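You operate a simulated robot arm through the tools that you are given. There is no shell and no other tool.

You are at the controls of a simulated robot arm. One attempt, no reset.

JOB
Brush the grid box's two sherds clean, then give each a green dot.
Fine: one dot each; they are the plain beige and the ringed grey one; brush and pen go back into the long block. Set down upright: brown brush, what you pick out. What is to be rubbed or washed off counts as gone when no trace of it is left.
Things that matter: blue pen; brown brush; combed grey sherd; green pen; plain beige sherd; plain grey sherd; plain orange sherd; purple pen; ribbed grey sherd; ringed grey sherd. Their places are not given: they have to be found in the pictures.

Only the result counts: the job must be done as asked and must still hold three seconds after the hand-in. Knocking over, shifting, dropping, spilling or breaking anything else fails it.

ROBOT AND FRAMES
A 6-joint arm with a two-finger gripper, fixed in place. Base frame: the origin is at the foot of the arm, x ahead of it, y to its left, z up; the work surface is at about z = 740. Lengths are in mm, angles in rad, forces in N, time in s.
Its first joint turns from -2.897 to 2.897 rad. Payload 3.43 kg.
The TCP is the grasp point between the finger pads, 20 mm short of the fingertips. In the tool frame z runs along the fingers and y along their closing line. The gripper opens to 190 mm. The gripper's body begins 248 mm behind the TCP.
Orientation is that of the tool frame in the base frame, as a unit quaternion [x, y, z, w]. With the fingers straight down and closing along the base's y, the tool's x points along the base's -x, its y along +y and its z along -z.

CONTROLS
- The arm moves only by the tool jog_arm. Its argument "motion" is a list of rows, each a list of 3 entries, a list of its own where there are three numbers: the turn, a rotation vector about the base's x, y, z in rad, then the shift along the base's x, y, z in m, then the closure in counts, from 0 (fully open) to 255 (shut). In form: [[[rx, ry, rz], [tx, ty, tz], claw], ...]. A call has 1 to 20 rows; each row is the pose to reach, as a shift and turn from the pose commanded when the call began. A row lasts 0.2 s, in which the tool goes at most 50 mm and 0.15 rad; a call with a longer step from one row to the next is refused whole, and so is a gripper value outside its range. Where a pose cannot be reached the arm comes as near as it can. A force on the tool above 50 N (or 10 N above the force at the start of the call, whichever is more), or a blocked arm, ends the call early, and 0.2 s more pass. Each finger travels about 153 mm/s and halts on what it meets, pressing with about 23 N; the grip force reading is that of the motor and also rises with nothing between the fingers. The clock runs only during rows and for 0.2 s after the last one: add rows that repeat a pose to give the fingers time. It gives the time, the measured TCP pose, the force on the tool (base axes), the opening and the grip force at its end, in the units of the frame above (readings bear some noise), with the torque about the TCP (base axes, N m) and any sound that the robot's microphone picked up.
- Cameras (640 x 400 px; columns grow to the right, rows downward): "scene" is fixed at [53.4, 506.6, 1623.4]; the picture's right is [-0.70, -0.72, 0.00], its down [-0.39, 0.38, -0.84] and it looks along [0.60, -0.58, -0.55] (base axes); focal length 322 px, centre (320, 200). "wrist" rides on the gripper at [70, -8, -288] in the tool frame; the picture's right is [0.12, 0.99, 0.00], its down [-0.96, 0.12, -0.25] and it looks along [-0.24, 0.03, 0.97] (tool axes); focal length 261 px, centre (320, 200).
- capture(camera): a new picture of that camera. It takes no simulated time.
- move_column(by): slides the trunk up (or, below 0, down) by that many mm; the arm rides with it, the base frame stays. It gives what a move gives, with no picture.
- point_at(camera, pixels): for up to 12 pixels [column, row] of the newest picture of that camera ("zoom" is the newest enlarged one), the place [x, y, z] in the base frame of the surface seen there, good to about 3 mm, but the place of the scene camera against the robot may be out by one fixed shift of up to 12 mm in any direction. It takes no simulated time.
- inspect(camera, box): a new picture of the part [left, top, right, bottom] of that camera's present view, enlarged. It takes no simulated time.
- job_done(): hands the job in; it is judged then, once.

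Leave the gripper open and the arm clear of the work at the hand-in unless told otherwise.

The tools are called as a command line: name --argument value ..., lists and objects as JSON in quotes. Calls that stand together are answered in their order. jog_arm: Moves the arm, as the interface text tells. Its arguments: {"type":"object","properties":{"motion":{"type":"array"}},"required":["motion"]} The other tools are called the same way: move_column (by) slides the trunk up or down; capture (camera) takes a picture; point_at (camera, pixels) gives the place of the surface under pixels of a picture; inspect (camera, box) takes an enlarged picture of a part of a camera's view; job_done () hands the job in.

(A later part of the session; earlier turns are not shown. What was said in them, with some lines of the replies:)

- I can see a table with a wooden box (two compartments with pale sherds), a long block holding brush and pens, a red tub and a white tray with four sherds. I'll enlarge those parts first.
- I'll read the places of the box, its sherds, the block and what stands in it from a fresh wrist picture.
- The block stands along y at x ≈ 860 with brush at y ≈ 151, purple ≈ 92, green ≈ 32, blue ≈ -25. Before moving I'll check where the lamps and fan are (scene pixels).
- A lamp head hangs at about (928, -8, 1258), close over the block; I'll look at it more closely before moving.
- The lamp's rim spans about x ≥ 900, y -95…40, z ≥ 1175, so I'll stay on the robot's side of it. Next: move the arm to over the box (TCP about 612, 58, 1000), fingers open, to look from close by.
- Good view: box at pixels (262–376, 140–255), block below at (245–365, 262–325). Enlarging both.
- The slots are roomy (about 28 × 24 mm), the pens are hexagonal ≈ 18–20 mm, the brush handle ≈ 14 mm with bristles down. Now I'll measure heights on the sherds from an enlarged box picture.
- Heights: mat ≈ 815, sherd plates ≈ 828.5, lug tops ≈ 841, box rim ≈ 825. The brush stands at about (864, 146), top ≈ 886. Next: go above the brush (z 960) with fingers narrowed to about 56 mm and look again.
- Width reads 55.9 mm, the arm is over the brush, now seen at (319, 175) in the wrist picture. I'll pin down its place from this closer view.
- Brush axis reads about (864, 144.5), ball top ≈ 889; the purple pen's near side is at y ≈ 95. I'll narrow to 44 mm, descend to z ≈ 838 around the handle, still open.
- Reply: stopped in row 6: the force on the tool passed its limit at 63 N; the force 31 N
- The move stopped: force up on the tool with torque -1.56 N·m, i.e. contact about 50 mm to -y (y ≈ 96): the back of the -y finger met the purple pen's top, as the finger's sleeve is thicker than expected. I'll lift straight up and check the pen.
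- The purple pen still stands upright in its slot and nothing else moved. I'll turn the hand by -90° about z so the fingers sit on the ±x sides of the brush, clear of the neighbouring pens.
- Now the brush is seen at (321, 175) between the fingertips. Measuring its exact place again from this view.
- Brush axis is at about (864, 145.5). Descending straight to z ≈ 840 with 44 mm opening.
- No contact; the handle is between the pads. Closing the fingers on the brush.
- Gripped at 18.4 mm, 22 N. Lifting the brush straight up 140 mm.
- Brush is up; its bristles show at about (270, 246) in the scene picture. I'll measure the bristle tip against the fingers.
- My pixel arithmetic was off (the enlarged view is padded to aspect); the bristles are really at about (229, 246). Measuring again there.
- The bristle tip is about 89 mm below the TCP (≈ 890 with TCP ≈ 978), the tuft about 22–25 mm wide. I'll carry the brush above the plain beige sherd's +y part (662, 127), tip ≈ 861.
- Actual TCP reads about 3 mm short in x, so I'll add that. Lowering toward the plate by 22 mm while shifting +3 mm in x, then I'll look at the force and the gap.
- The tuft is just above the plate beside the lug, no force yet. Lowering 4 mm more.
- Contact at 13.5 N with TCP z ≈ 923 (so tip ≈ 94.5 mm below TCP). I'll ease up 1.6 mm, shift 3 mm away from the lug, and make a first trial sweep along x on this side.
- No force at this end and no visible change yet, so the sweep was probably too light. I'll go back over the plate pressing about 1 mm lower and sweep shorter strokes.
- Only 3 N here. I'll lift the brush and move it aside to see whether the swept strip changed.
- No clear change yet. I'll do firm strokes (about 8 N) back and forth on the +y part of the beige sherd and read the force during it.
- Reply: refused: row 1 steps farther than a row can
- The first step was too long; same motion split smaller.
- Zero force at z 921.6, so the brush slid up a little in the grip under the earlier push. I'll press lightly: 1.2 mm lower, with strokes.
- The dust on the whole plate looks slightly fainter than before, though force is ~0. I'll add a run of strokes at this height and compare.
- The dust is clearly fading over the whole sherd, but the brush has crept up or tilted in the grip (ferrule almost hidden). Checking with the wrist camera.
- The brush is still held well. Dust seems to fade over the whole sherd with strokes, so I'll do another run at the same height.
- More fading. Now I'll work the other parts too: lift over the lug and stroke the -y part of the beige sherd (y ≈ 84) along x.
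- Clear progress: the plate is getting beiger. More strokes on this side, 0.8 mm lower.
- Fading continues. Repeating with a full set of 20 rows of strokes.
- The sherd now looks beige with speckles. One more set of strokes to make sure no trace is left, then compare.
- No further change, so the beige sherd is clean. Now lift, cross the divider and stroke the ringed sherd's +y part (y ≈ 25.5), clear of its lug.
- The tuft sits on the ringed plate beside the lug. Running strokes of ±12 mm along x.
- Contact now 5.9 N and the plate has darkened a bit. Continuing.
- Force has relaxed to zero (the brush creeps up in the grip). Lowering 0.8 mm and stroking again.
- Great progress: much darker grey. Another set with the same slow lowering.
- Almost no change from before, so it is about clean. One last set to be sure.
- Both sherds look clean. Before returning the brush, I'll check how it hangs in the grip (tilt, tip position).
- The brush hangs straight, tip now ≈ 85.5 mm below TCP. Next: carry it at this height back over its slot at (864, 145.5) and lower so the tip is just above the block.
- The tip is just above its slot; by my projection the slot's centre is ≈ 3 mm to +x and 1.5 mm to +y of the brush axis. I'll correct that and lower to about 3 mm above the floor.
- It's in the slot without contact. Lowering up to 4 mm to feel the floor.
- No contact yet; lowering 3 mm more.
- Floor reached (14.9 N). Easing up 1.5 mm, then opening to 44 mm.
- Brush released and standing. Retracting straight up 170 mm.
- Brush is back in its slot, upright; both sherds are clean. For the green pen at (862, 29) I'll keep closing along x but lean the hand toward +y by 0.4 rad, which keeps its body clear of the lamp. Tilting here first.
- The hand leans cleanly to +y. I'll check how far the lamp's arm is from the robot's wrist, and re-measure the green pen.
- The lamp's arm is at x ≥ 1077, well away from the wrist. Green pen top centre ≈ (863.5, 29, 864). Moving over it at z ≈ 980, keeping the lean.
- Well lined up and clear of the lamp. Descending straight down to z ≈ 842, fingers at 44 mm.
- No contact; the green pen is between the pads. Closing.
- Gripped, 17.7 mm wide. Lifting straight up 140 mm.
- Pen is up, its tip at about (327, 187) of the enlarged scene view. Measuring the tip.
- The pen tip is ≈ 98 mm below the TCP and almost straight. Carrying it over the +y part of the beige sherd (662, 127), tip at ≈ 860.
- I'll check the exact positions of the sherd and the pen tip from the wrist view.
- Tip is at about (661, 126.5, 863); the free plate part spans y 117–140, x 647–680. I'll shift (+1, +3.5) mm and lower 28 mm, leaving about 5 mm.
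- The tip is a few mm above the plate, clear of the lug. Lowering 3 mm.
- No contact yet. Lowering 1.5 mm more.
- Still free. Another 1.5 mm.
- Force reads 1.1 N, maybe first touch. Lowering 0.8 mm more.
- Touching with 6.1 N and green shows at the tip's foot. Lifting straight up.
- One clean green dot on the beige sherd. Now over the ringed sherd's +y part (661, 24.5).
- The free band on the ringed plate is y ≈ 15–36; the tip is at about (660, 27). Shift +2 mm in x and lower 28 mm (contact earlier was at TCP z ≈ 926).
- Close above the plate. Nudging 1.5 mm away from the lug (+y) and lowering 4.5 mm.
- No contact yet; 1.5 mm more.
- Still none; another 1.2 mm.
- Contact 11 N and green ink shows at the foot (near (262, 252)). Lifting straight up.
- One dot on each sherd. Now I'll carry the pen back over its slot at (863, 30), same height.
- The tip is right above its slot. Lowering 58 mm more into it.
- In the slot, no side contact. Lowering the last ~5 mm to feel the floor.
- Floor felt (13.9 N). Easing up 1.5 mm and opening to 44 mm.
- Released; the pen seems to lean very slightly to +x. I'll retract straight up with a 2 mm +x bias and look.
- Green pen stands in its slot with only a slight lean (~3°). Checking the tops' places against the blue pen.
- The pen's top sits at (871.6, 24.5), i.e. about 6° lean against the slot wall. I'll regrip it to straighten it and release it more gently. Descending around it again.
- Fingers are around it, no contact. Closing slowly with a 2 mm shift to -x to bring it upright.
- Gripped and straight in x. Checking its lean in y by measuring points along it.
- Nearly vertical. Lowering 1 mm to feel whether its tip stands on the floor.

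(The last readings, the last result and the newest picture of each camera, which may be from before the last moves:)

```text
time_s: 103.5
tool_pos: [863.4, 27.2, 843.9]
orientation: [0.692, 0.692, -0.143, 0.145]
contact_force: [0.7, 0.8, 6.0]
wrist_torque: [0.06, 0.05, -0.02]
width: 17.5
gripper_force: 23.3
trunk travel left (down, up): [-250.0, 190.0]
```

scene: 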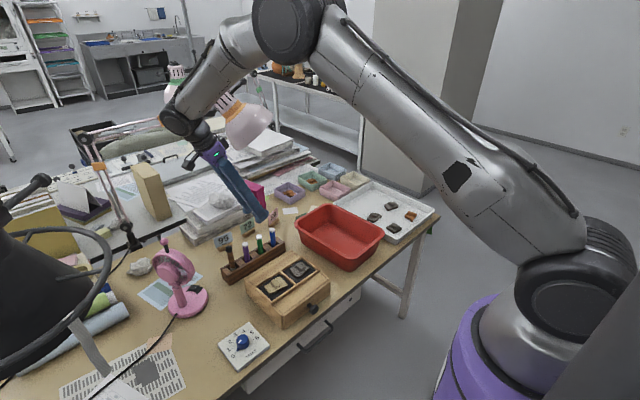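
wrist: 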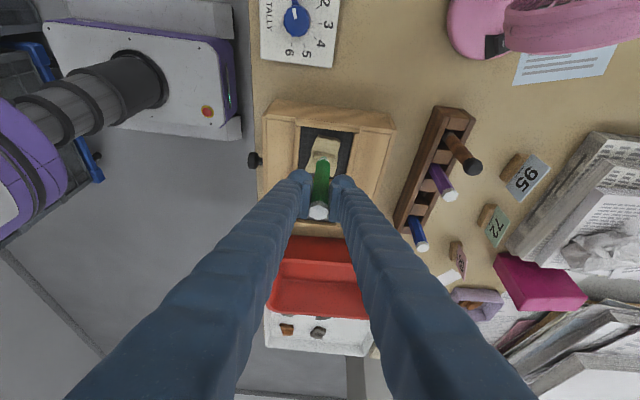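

On the floor (6 N). Easing 0.4 mm and opening very slowly.

jog_arm --motion '[[[0, 0, 0], [0, 0, 0.0004], 245], [[0, 0, 0], [0, 0, 0.0004], 238], [[0, 0, 0], [0, 0, 0.0004], 234], [[0, 0, 0], [0, 0, 0.0004], 232], [[0, 0, 0], [0, 0, 0.0004], 231], [[0, 0, 0], [0, 0, 0.0004], 230], [[0, 0, 0], [0, 0, 0.0004], 229], [[0, 0, 0], [0, 0, 0.0004], 228], [[0, 0, 0], [0, 0, 0.0004], 227], [[0, 0, 0], [0, 0, 0.0004], 225], [[0, 0, 0], [0, 0, 0.0004], 223], [[0, 0, 0], [0, 0, 0.0004], 220], [[0, 0, 0], [0, 0, 0.0004], 216], [[0, 0, 0], [0, 0, 0.0004], 210], [[0, 0, 0], [0, 0, 0.0004], 203], [[0, 0, 0], [0, 0, 0.0004], 196], [[0, 0, 0], [0, 0, 0.0004], 190], [[0, 0, 0], [0, 0, 0.0004], 190]]'

inspect --camera "wrist" --box '[270, 120, 370, 220]'

```text
time_s: 107.3
tool_pos: [864.4, 28.4, 843.8]
orientation: [0.692, 0.693, -0.144, 0.144]
contact_force: [-0.5, -0.1, -0.3]
wrist_torque: [0.03, -0.02, 0.01]
width: 48.5
gripper_force: 0.0
trunk travel left (down, up): [-250.0, 190.0]
```

```text
4.00 times, centred on (320, 170) of wrist
```

zoom: 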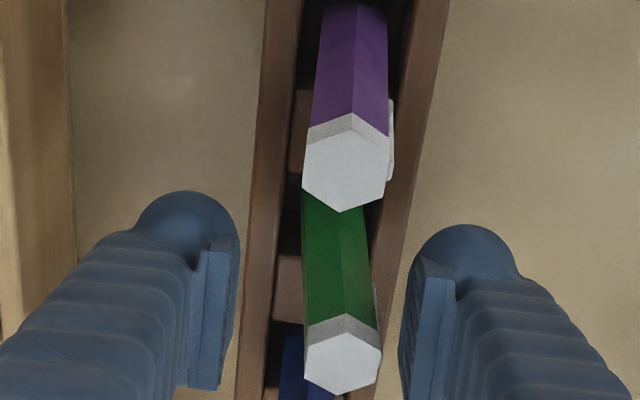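

It tips lightly to +x again once free: it stands on a narrow nib, so it rests against the slot wall. I'll measure how much it leans before deciding.

inspect --camera "wrist" --box '[295, 155, 345, 222]'

point_at --camera "zoom" --pixels '[[355, 350], [355, 380], [300, 130], [310, 130], [330, 130], [345, 130], [310, 250], [340, 250], [370, 250], [330, 180], [290, 130], [370, 150]]'

```text
5.97 times, centred on (320, 188) of wrist
```

zoom: 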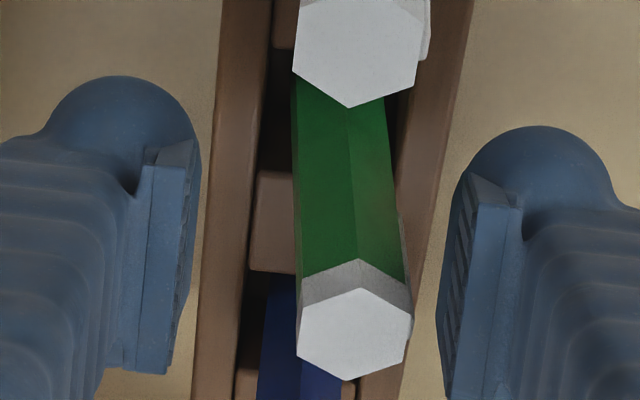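

```text
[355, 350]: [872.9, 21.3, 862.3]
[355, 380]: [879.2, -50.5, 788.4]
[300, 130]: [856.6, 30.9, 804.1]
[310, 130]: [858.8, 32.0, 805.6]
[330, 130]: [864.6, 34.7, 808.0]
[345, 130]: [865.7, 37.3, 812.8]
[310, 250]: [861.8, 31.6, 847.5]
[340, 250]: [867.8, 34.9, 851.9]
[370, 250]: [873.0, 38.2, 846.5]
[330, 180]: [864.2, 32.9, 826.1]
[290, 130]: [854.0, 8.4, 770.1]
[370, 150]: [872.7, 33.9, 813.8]
```

The lean is ≈ 7° in x, the most the ~23 mm wide slot allows (wall ≈ x 874). I'll regrip it 1.5 mm further to +x so its flat rests along that wall and it stays upright.

jog_arm --motion '[[[0, 0, 0], [0.0015, 0, 0], 200], [[0, 0, 0], [0.0015, 0, 0], 210], [[0, 0, 0], [0.0015, 0, 0], 218], [[0, 0, 0], [0.0015, 0, 0], 224], [[0, 0, 0], [0.0015, 0, 0], 228], [[0, 0, 0], [0.0015, 0, 0], 232], [[0, 0, 0], [0.0015, 0, 0], 240], [[0, 0, 0], [0.0015, 0, 0], 255], [[0, 0, 0], [0.0015, 0, 0], 255]]'

inspect --camera "wrist" --box '[295, 155, 345, 222]'

```text
time_s: 109.3
tool_pos: [865.8, 28.4, 843.8]
orientation: [0.692, 0.693, -0.144, 0.144]
contact_force: [-1.1, 0.1, 0.1]
wrist_torque: [0.01, 0.05, 0.01]
width: 17.8
gripper_force: 23.0
trunk travel left (down, up): [-250.0, 190.0]
```

```text
5.97 times, centred on (320, 188) of wrist
```

zoom: 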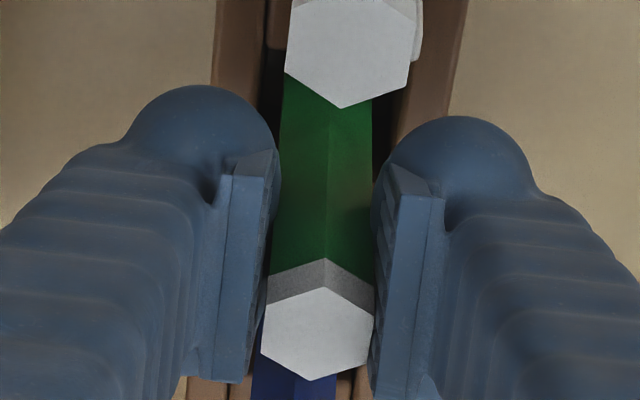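

Gripped at x ≈ 865.8. Measuring its tilt along the front ridge before release.

point_at --camera "zoom" --pixels '[[333, 115], [332, 130], [330, 160], [328, 190], [326, 220], [324, 250], [300, 115], [360, 115], [285, 250], [365, 250], [318, 330], [335, 125]]'

inspect --camera "scene" --box '[236, 225, 286, 265]'

```text
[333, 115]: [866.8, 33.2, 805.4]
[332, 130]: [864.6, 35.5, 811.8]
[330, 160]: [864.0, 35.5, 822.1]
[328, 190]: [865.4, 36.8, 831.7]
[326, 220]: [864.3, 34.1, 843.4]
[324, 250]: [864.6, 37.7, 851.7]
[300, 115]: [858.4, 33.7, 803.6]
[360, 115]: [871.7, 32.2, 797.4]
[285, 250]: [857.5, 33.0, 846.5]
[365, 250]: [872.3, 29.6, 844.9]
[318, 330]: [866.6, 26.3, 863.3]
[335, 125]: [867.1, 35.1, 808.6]
```

```text
10.00 times, centred on (261, 245) of scene
```

zoom: 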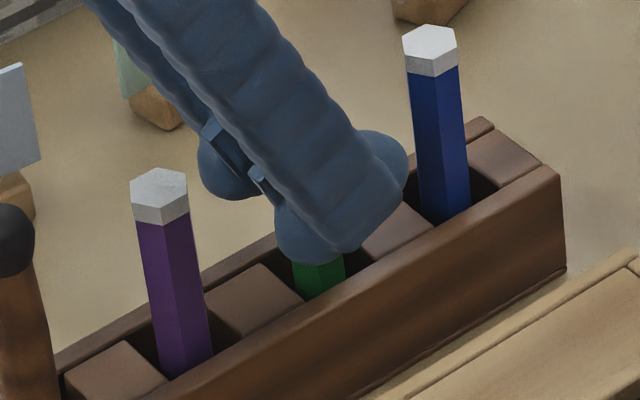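

It is vertical within ~1–2°. I'll lift it 1 mm and feel for the +x wall in small steps, so that it can rest against it with hardly any lean.

jog_arm --motion '[[[0, 0, 0], [0, 0, 0.001], 255], [[0, 0, 0], [0.001, 0, 0.001], 255], [[0, 0, 0], [0.002, 0, 0.001], 255], [[0, 0, 0], [0.002, 0, 0.001], 255]]'

```text
time_s: 110.3
tool_pos: [868.2, 28.9, 845.0]
orientation: [0.692, 0.693, -0.144, 0.145]
contact_force: [0.0, -0.3, -0.4]
wrist_torque: [0.01, 0.02, 0.0]
width: 17.4
gripper_force: 22.5
trunk travel left (down, up): [-250.0, 190.0]
```

No wall yet at x ≈ 868. Another 1.5 mm.

jog_arm --motion '[[[0, 0, 0], [0.0008, 0, 0], 255], [[0, 0, 0], [0.0015, 0, 0], 255], [[0, 0, 0], [0.0015, 0, 0], 255]]'

```text
time_s: 111.1
tool_pos: [867.6, 27.9, 844.6]
orientation: [0.692, 0.693, -0.144, 0.144]
contact_force: [-2.1, 0.9, 0.2]
wrist_torque: [0.0, 0.17, 0.02]
width: 17.4
gripper_force: 22.8
trunk travel left (down, up): [-250.0, 190.0]
```

Light touch (-2.1 N) with the wall low in the slot (≈ z 764) at x ≈ 868. Now tilt the hand 0.04 rad so the pen's top leans barely toward that wall, then lower it.

jog_arm --motion '[[[0, 0.02, 0], [0.0, 0, 0], 255], [[0, 0.04, 0], [0.0, 0, 0], 255], [[0, 0.04, 0], [0.0008, 0, 0], 255], [[0, 0.04, 0], [0.0008, 0, 0], 255]]'

inspect --camera "wrist" --box '[295, 155, 345, 222]'

```text
time_s: 112.1
tool_pos: [870.4, 28.4, 845.0]
orientation: [0.688, 0.696, -0.157, 0.13]
contact_force: [0.6, 0.3, 0.0]
wrist_torque: [-0.01, 0.01, 0.0]
width: 17.8
gripper_force: 23.6
trunk travel left (down, up): [-250.0, 190.0]
```

```text
5.97 times, centred on (320, 188) of wrist
```

zoom: 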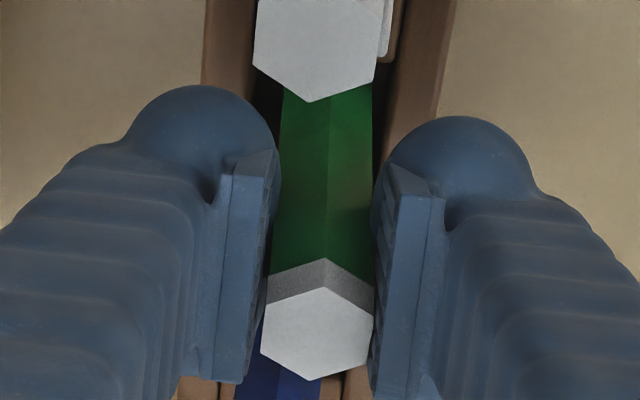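

No force; a gap of about 2 mm to the wall's upper edge remains. Shift +1 mm and lower 1 mm.

jog_arm --motion '[[[0, 0, 0], [0.001, 0, 0], 255], [[0, 0, 0], [0.001, 0, -0.001], 255], [[0, 0, 0], [0.001, 0, -0.001], 255]]'

```text
time_s: 112.9
tool_pos: [870.5, 28.9, 842.9]
orientation: [0.689, 0.696, -0.158, 0.13]
contact_force: [-0.8, -0.3, 2.8]
wrist_torque: [0.06, 0.01, 0.0]
width: 17.3
gripper_force: 22.8
trunk travel left (down, up): [-250.0, 190.0]
```

On the floor (2.8 N). Opening slowly.

jog_arm --motion '[[[0, 0, 0], [0, 0, 0], 255], [[0, 0, 0], [0, 0, 0], 245], [[0, 0, 0], [0, 0, 0], 238], [[0, 0, 0], [0, 0, 0], 234], [[0, 0, 0], [0, 0, 0], 232], [[0, 0, 0], [0, 0, 0], 230], [[0, 0, 0], [0, 0, 0], 229], [[0, 0, 0], [0, 0, 0], 228], [[0, 0, 0], [0, 0, 0], 227], [[0, 0, 0], [0, 0, 0], 225], [[0, 0, 0], [0, 0, 0], 223], [[0, 0, 0], [0, 0, 0], 220], [[0, 0, 0], [0, 0, 0], 216], [[0, 0, 0], [0, 0, 0], 210], [[0, 0, 0], [0, 0, 0], 203], [[0, 0, 0], [0, 0, 0], 196], [[0, 0, 0], [0, 0, 0], 190], [[0, 0, 0], [0, 0, 0], 190]]'

inspect --camera "wrist" --box '[295, 155, 345, 222]'

point_at --camera "zoom" --pixels '[[320, 340], [330, 130], [330, 150], [328, 200], [326, 250], [340, 130], [340, 250], [350, 150]]'

```text
time_s: 116.7
tool_pos: [871.1, 28.3, 844.7]
orientation: [0.689, 0.695, -0.158, 0.131]
contact_force: [0.1, -0.1, 0.5]
wrist_torque: [-0.01, 0.03, 0.03]
width: 48.2
gripper_force: 0.1
trunk travel left (down, up): [-250.0, 190.0]
```

```text
5.97 times, centred on (320, 188) of wrist
```

zoom: 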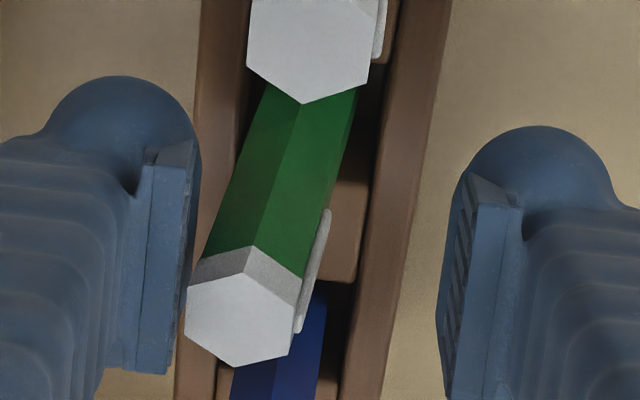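

```text
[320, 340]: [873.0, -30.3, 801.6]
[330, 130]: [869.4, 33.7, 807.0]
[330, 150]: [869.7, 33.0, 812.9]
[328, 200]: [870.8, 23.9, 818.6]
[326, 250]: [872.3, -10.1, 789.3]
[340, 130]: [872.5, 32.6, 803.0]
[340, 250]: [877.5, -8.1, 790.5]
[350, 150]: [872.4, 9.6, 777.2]
```

This time it tipped the other way (-x). Measuring its lean now.

point_at --camera "zoom" --pixels '[[240, 320], [300, 110], [290, 140], [275, 180], [262, 220], [252, 245], [320, 110], [215, 250]]'

inspect --camera "scene" --box '[216, 220, 296, 280]'

```text
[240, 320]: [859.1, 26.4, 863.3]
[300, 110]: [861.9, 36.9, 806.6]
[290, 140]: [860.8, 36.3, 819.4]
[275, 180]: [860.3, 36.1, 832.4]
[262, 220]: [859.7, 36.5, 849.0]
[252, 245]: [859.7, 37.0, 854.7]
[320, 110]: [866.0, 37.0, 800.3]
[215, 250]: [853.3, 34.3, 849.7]
```

```text
6.67 times, centred on (256, 250) of scene
```

zoom: 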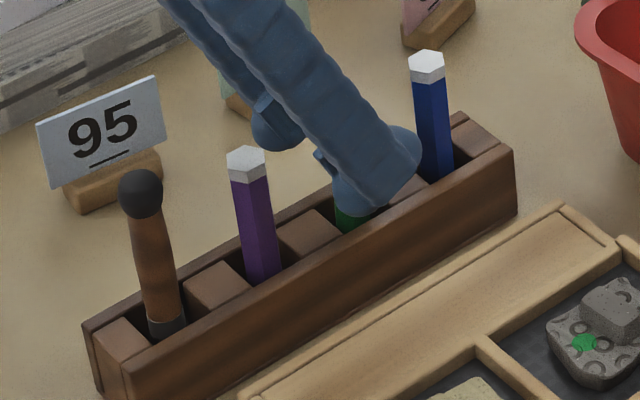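

Lean is now only ≈ 2.7° (ridge x 861.9 → 859.7 over 46 mm), better than before, and it doesn't touch the fingers. I'll centre the open fingers on it and retract straight up.

jog_arm --motion '[[[0, 0, 0], [-0.005, 0, 0], 190], [[0, 0, 0], [-0.009, 0, 0], 190], [[0, 0, 0], [-0.009, 0, 0.015], 190], [[0, 0, 0], [-0.009, 0, 0.045], 190], [[0, 0, 0], [-0.009, 0, 0.085], 190], [[0, 0, 0], [-0.009, 0, 0.125], 190], [[0, 0, 0], [-0.009, 0, 0.155], 190], [[0, 0, 0], [-0.009, 0, 0.155], 190]]'

inspect --camera "scene" --box '[216, 220, 296, 280]'

capture --camera "wrist"

```text
time_s: 118.5
tool_pos: [861.8, 28.3, 997.9]
orientation: [0.689, 0.696, -0.158, 0.13]
contact_force: [0.0, -0.3, -0.2]
wrist_torque: [0.02, -0.03, 0.0]
width: 48.3
gripper_force: 0.0
trunk travel left (down, up): [-250.0, 190.0]
```

```text
6.67 times, centred on (256, 250) of scene
```

zoom: 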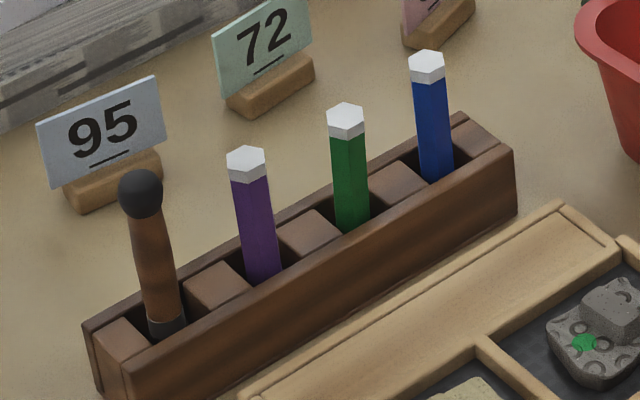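

```text
taken
```

wrist: 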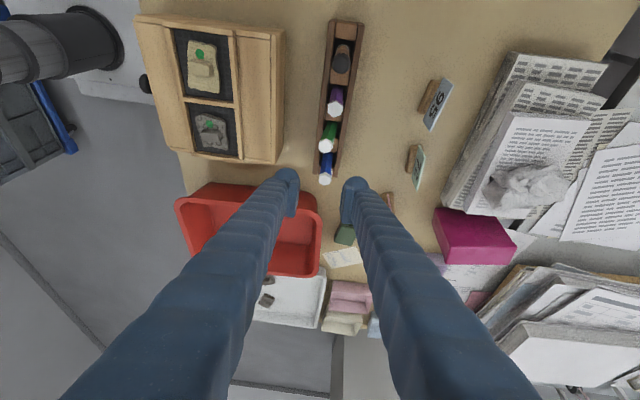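

Measuring the green pen's final lean from this view.

inspect --camera "wrist" --box '[305, 100, 353, 190]'

inspect --camera "wrist" --box '[304, 115, 352, 145]'

point_at --camera "zoom" --pixels '[[315, 130], [320, 60], [325, 100], [330, 140], [300, 220], [310, 180], [340, 100], [310, 300]]'

```text
4.44 times, centred on (329, 145) of wrist
```

zoom: 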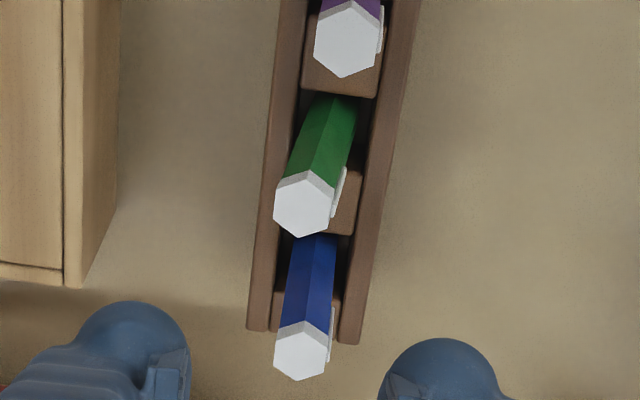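

```text
13.33 times, centred on (328, 130) of wrist
```

zoom: 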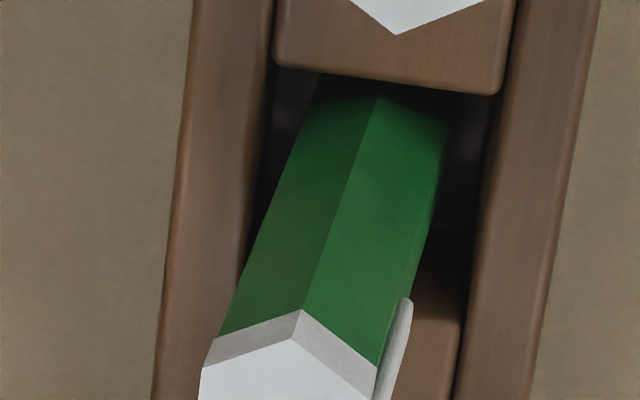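

```text
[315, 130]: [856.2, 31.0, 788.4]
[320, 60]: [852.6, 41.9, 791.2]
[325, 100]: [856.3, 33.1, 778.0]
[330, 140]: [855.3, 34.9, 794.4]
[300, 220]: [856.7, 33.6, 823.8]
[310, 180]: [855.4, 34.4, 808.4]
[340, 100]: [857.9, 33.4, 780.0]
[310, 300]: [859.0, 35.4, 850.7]
```

point_at --camera "zoom" --pixels '[[377, 105], [368, 130], [357, 160], [347, 185], [340, 205], [330, 230], [322, 255], [312, 280], [304, 305], [290, 375]]'

```text
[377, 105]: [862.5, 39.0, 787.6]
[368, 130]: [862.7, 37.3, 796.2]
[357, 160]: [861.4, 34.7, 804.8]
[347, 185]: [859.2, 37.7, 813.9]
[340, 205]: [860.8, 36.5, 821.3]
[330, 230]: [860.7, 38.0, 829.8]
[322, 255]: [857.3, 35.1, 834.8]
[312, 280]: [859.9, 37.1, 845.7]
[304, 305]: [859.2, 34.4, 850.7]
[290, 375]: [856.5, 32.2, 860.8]
```

Final lean ≈ 3–4°, fine. Now I'll withdraw the arm to over the front of the box, high up, and straighten the hand.

jog_arm --motion '[[[0, 0, 0], [-0.035, 0.005, 0.015], 190], [[0, 0, 0], [-0.07, 0.01, 0.03], 190], [[0, 0, 0], [-0.105, 0.015, 0.045], 190], [[0, 0, 0], [-0.14, 0.02, 0.06], 190], [[0, 0, 0], [-0.175, 0.025, 0.08], 190], [[0, 0, 0], [-0.21, 0.03, 0.1], 190], [[0.1, -0.01, 0], [-0.22, 0.03, 0.12], 170], [[0.2, -0.02, 0], [-0.23, 0.03, 0.14], 130], [[0.3, -0.03, 0], [-0.24, 0.03, 0.15], 80], [[0.4, -0.04, 0], [-0.25, 0.03, 0.15], 30], [[0.4, -0.04, 0], [-0.25, 0.03, 0.15], 0], [[0.4, -0.04, 0], [-0.25, 0.03, 0.15], 0], [[0.4, -0.04, 0], [-0.25, 0.03, 0.15], 0]]'

capture --camera "scene"

capture --camera "wrist"

```text
time_s: 121.3
tool_pos: [612.9, 58.3, 1149.6]
orientation: [0.704, 0.71, -0.003, 0.005]
contact_force: [-0.1, 0.0, 0.1]
wrist_torque: [0.07, 0.03, 0.01]
width: 190.1
gripper_force: 0.0
trunk travel left (down, up): [-250.0, 190.0]
```

```text
taken
```

scene: 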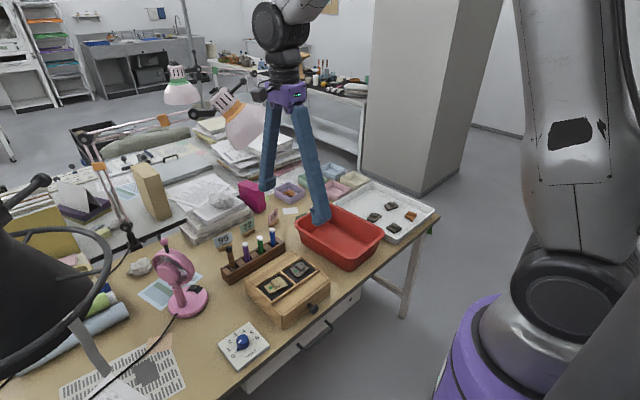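

```text
taken
```

wrist: 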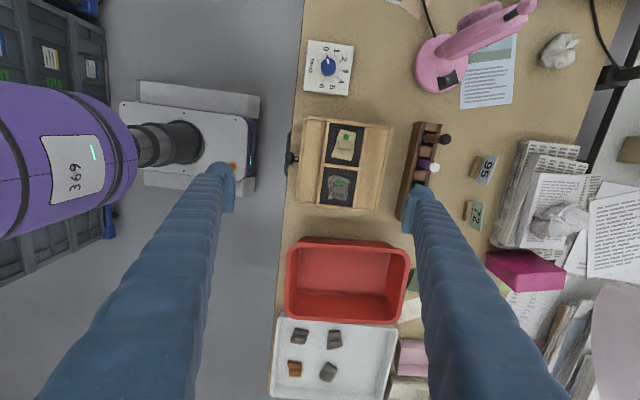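

Arm is clear and open. Last look at both sherds and the block.

inspect --camera "scene" --box '[254, 256, 326, 301]'

inspect --camera "wrist" --box '[316, 120, 372, 210]'

inspect --camera "scene" --box '[210, 215, 300, 285]'

inspect --camera "scene" --box '[330, 180, 450, 250]'

```text
8.89 times, centred on (290, 278) of scene
```

zoom: 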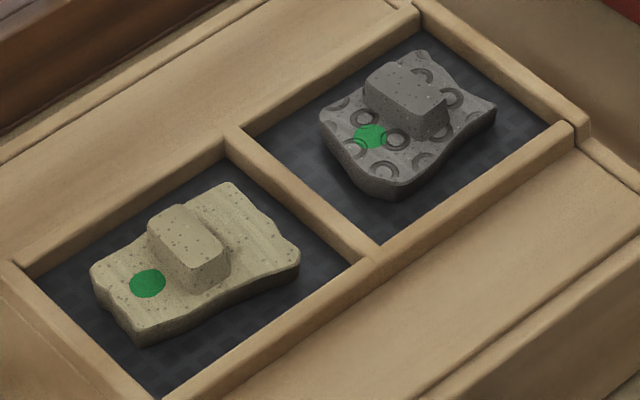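

```text
4.44 times, centred on (344, 165) of wrist
```

zoom: 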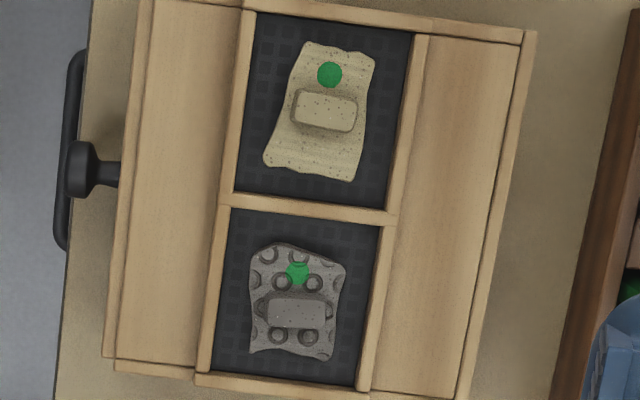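

```text
5.71 times, centred on (255, 250) of scene
```

zoom: 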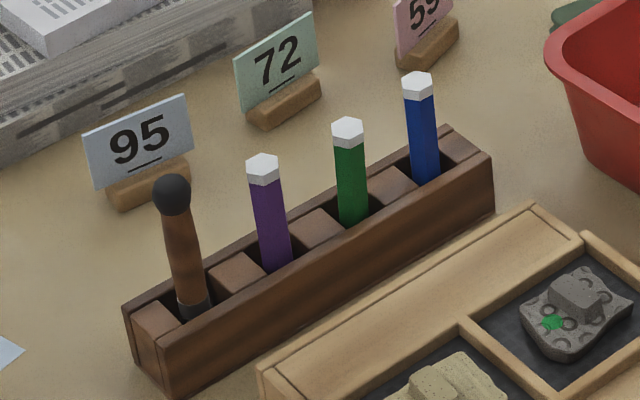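

```text
5.33 times, centred on (390, 215) of scene
```

zoom: 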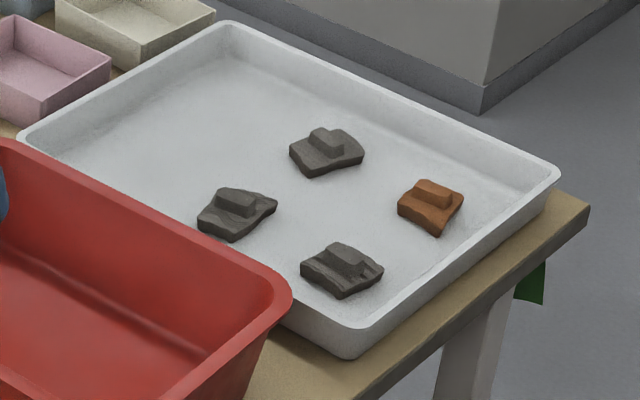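

I want to be sure the ringed sherd has no dust left; enlarging it fully.

inspect --camera "scene" --box '[288, 258, 320, 278]'

inspect --camera "scene" --box '[262, 274, 294, 294]'

inspect --camera "wrist" --box '[322, 170, 354, 206]'

inspect --camera "wrist" --box '[284, 320, 348, 384]'

```text
16.00 times, centred on (304, 268) of scene
```

zoom: 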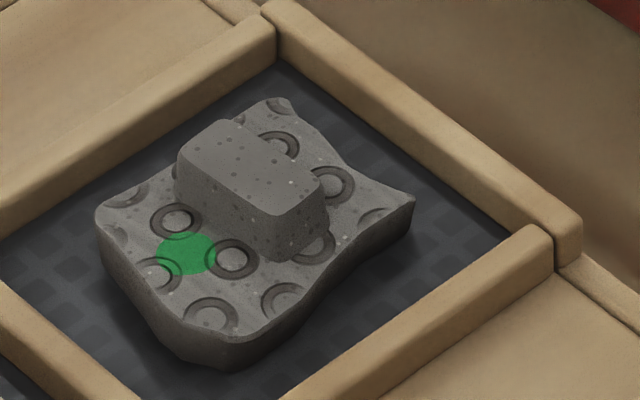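

```text
16.00 times, centred on (278, 284) of scene
```

zoom: 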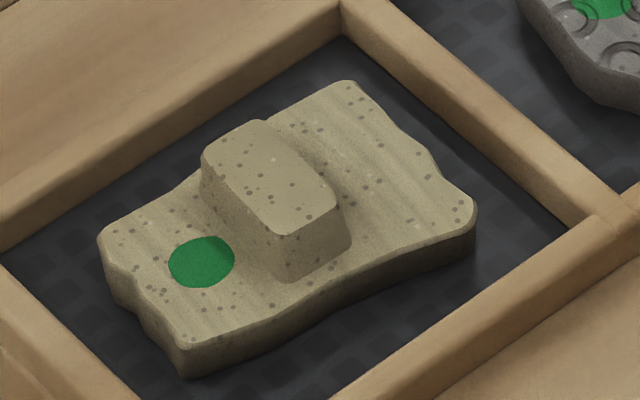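

```text
11.11 times, centred on (338, 188) of wrist
```

zoom: 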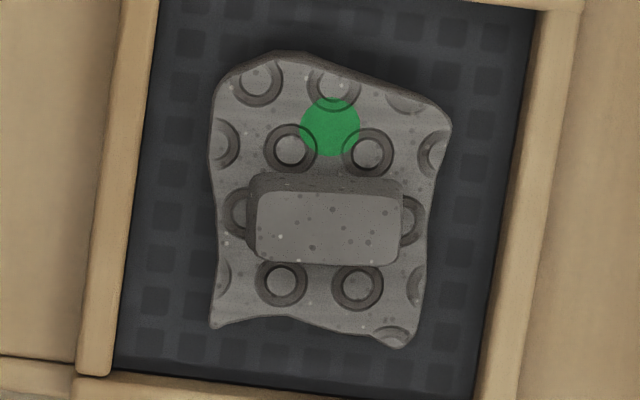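

```text
6.25 times, centred on (316, 352) of wrist
```

zoom: 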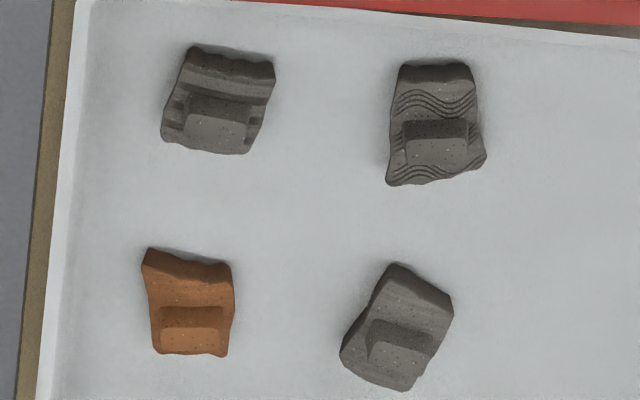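

Both sherds show their bare texture with exactly one green dot each, brush and green pen stand in the long block, the other things are untouched, the gripper is open and the arm is clear. Handing in.

job_done

```text
The job is handed in.
```

I brushed both sherds in the grid box clean and gave each one green dot. The brown brush and the green pen are back in their slots in the long block. The job is handed in; I have not seen how it was judged.

- **Sherds:** In the last close-up pictures, the plain beige and the ringed grey sherd show bare texture with no dust that I could see. Each dot is on the flat part beside the raised lug. The beige sherd shifted by about 1 mm inside its compartment during brushing.
- **Green pen:** It stands in its slot with a lean of about 3–4°, resting lightly against the slot because it balances on a narrow nib. I regripped it twice to reduce an earlier lean of about 7°.
- **Purple pen:** On my first approach to the brush, the back of a finger pressed on its top with up to 63 N. It did not tip or move out of its slot.
- **Everything else:** In the last pictures the blue and purple pens and the four tray sherds look as they did at the start. The gripper is open and the arm is clear of the work.
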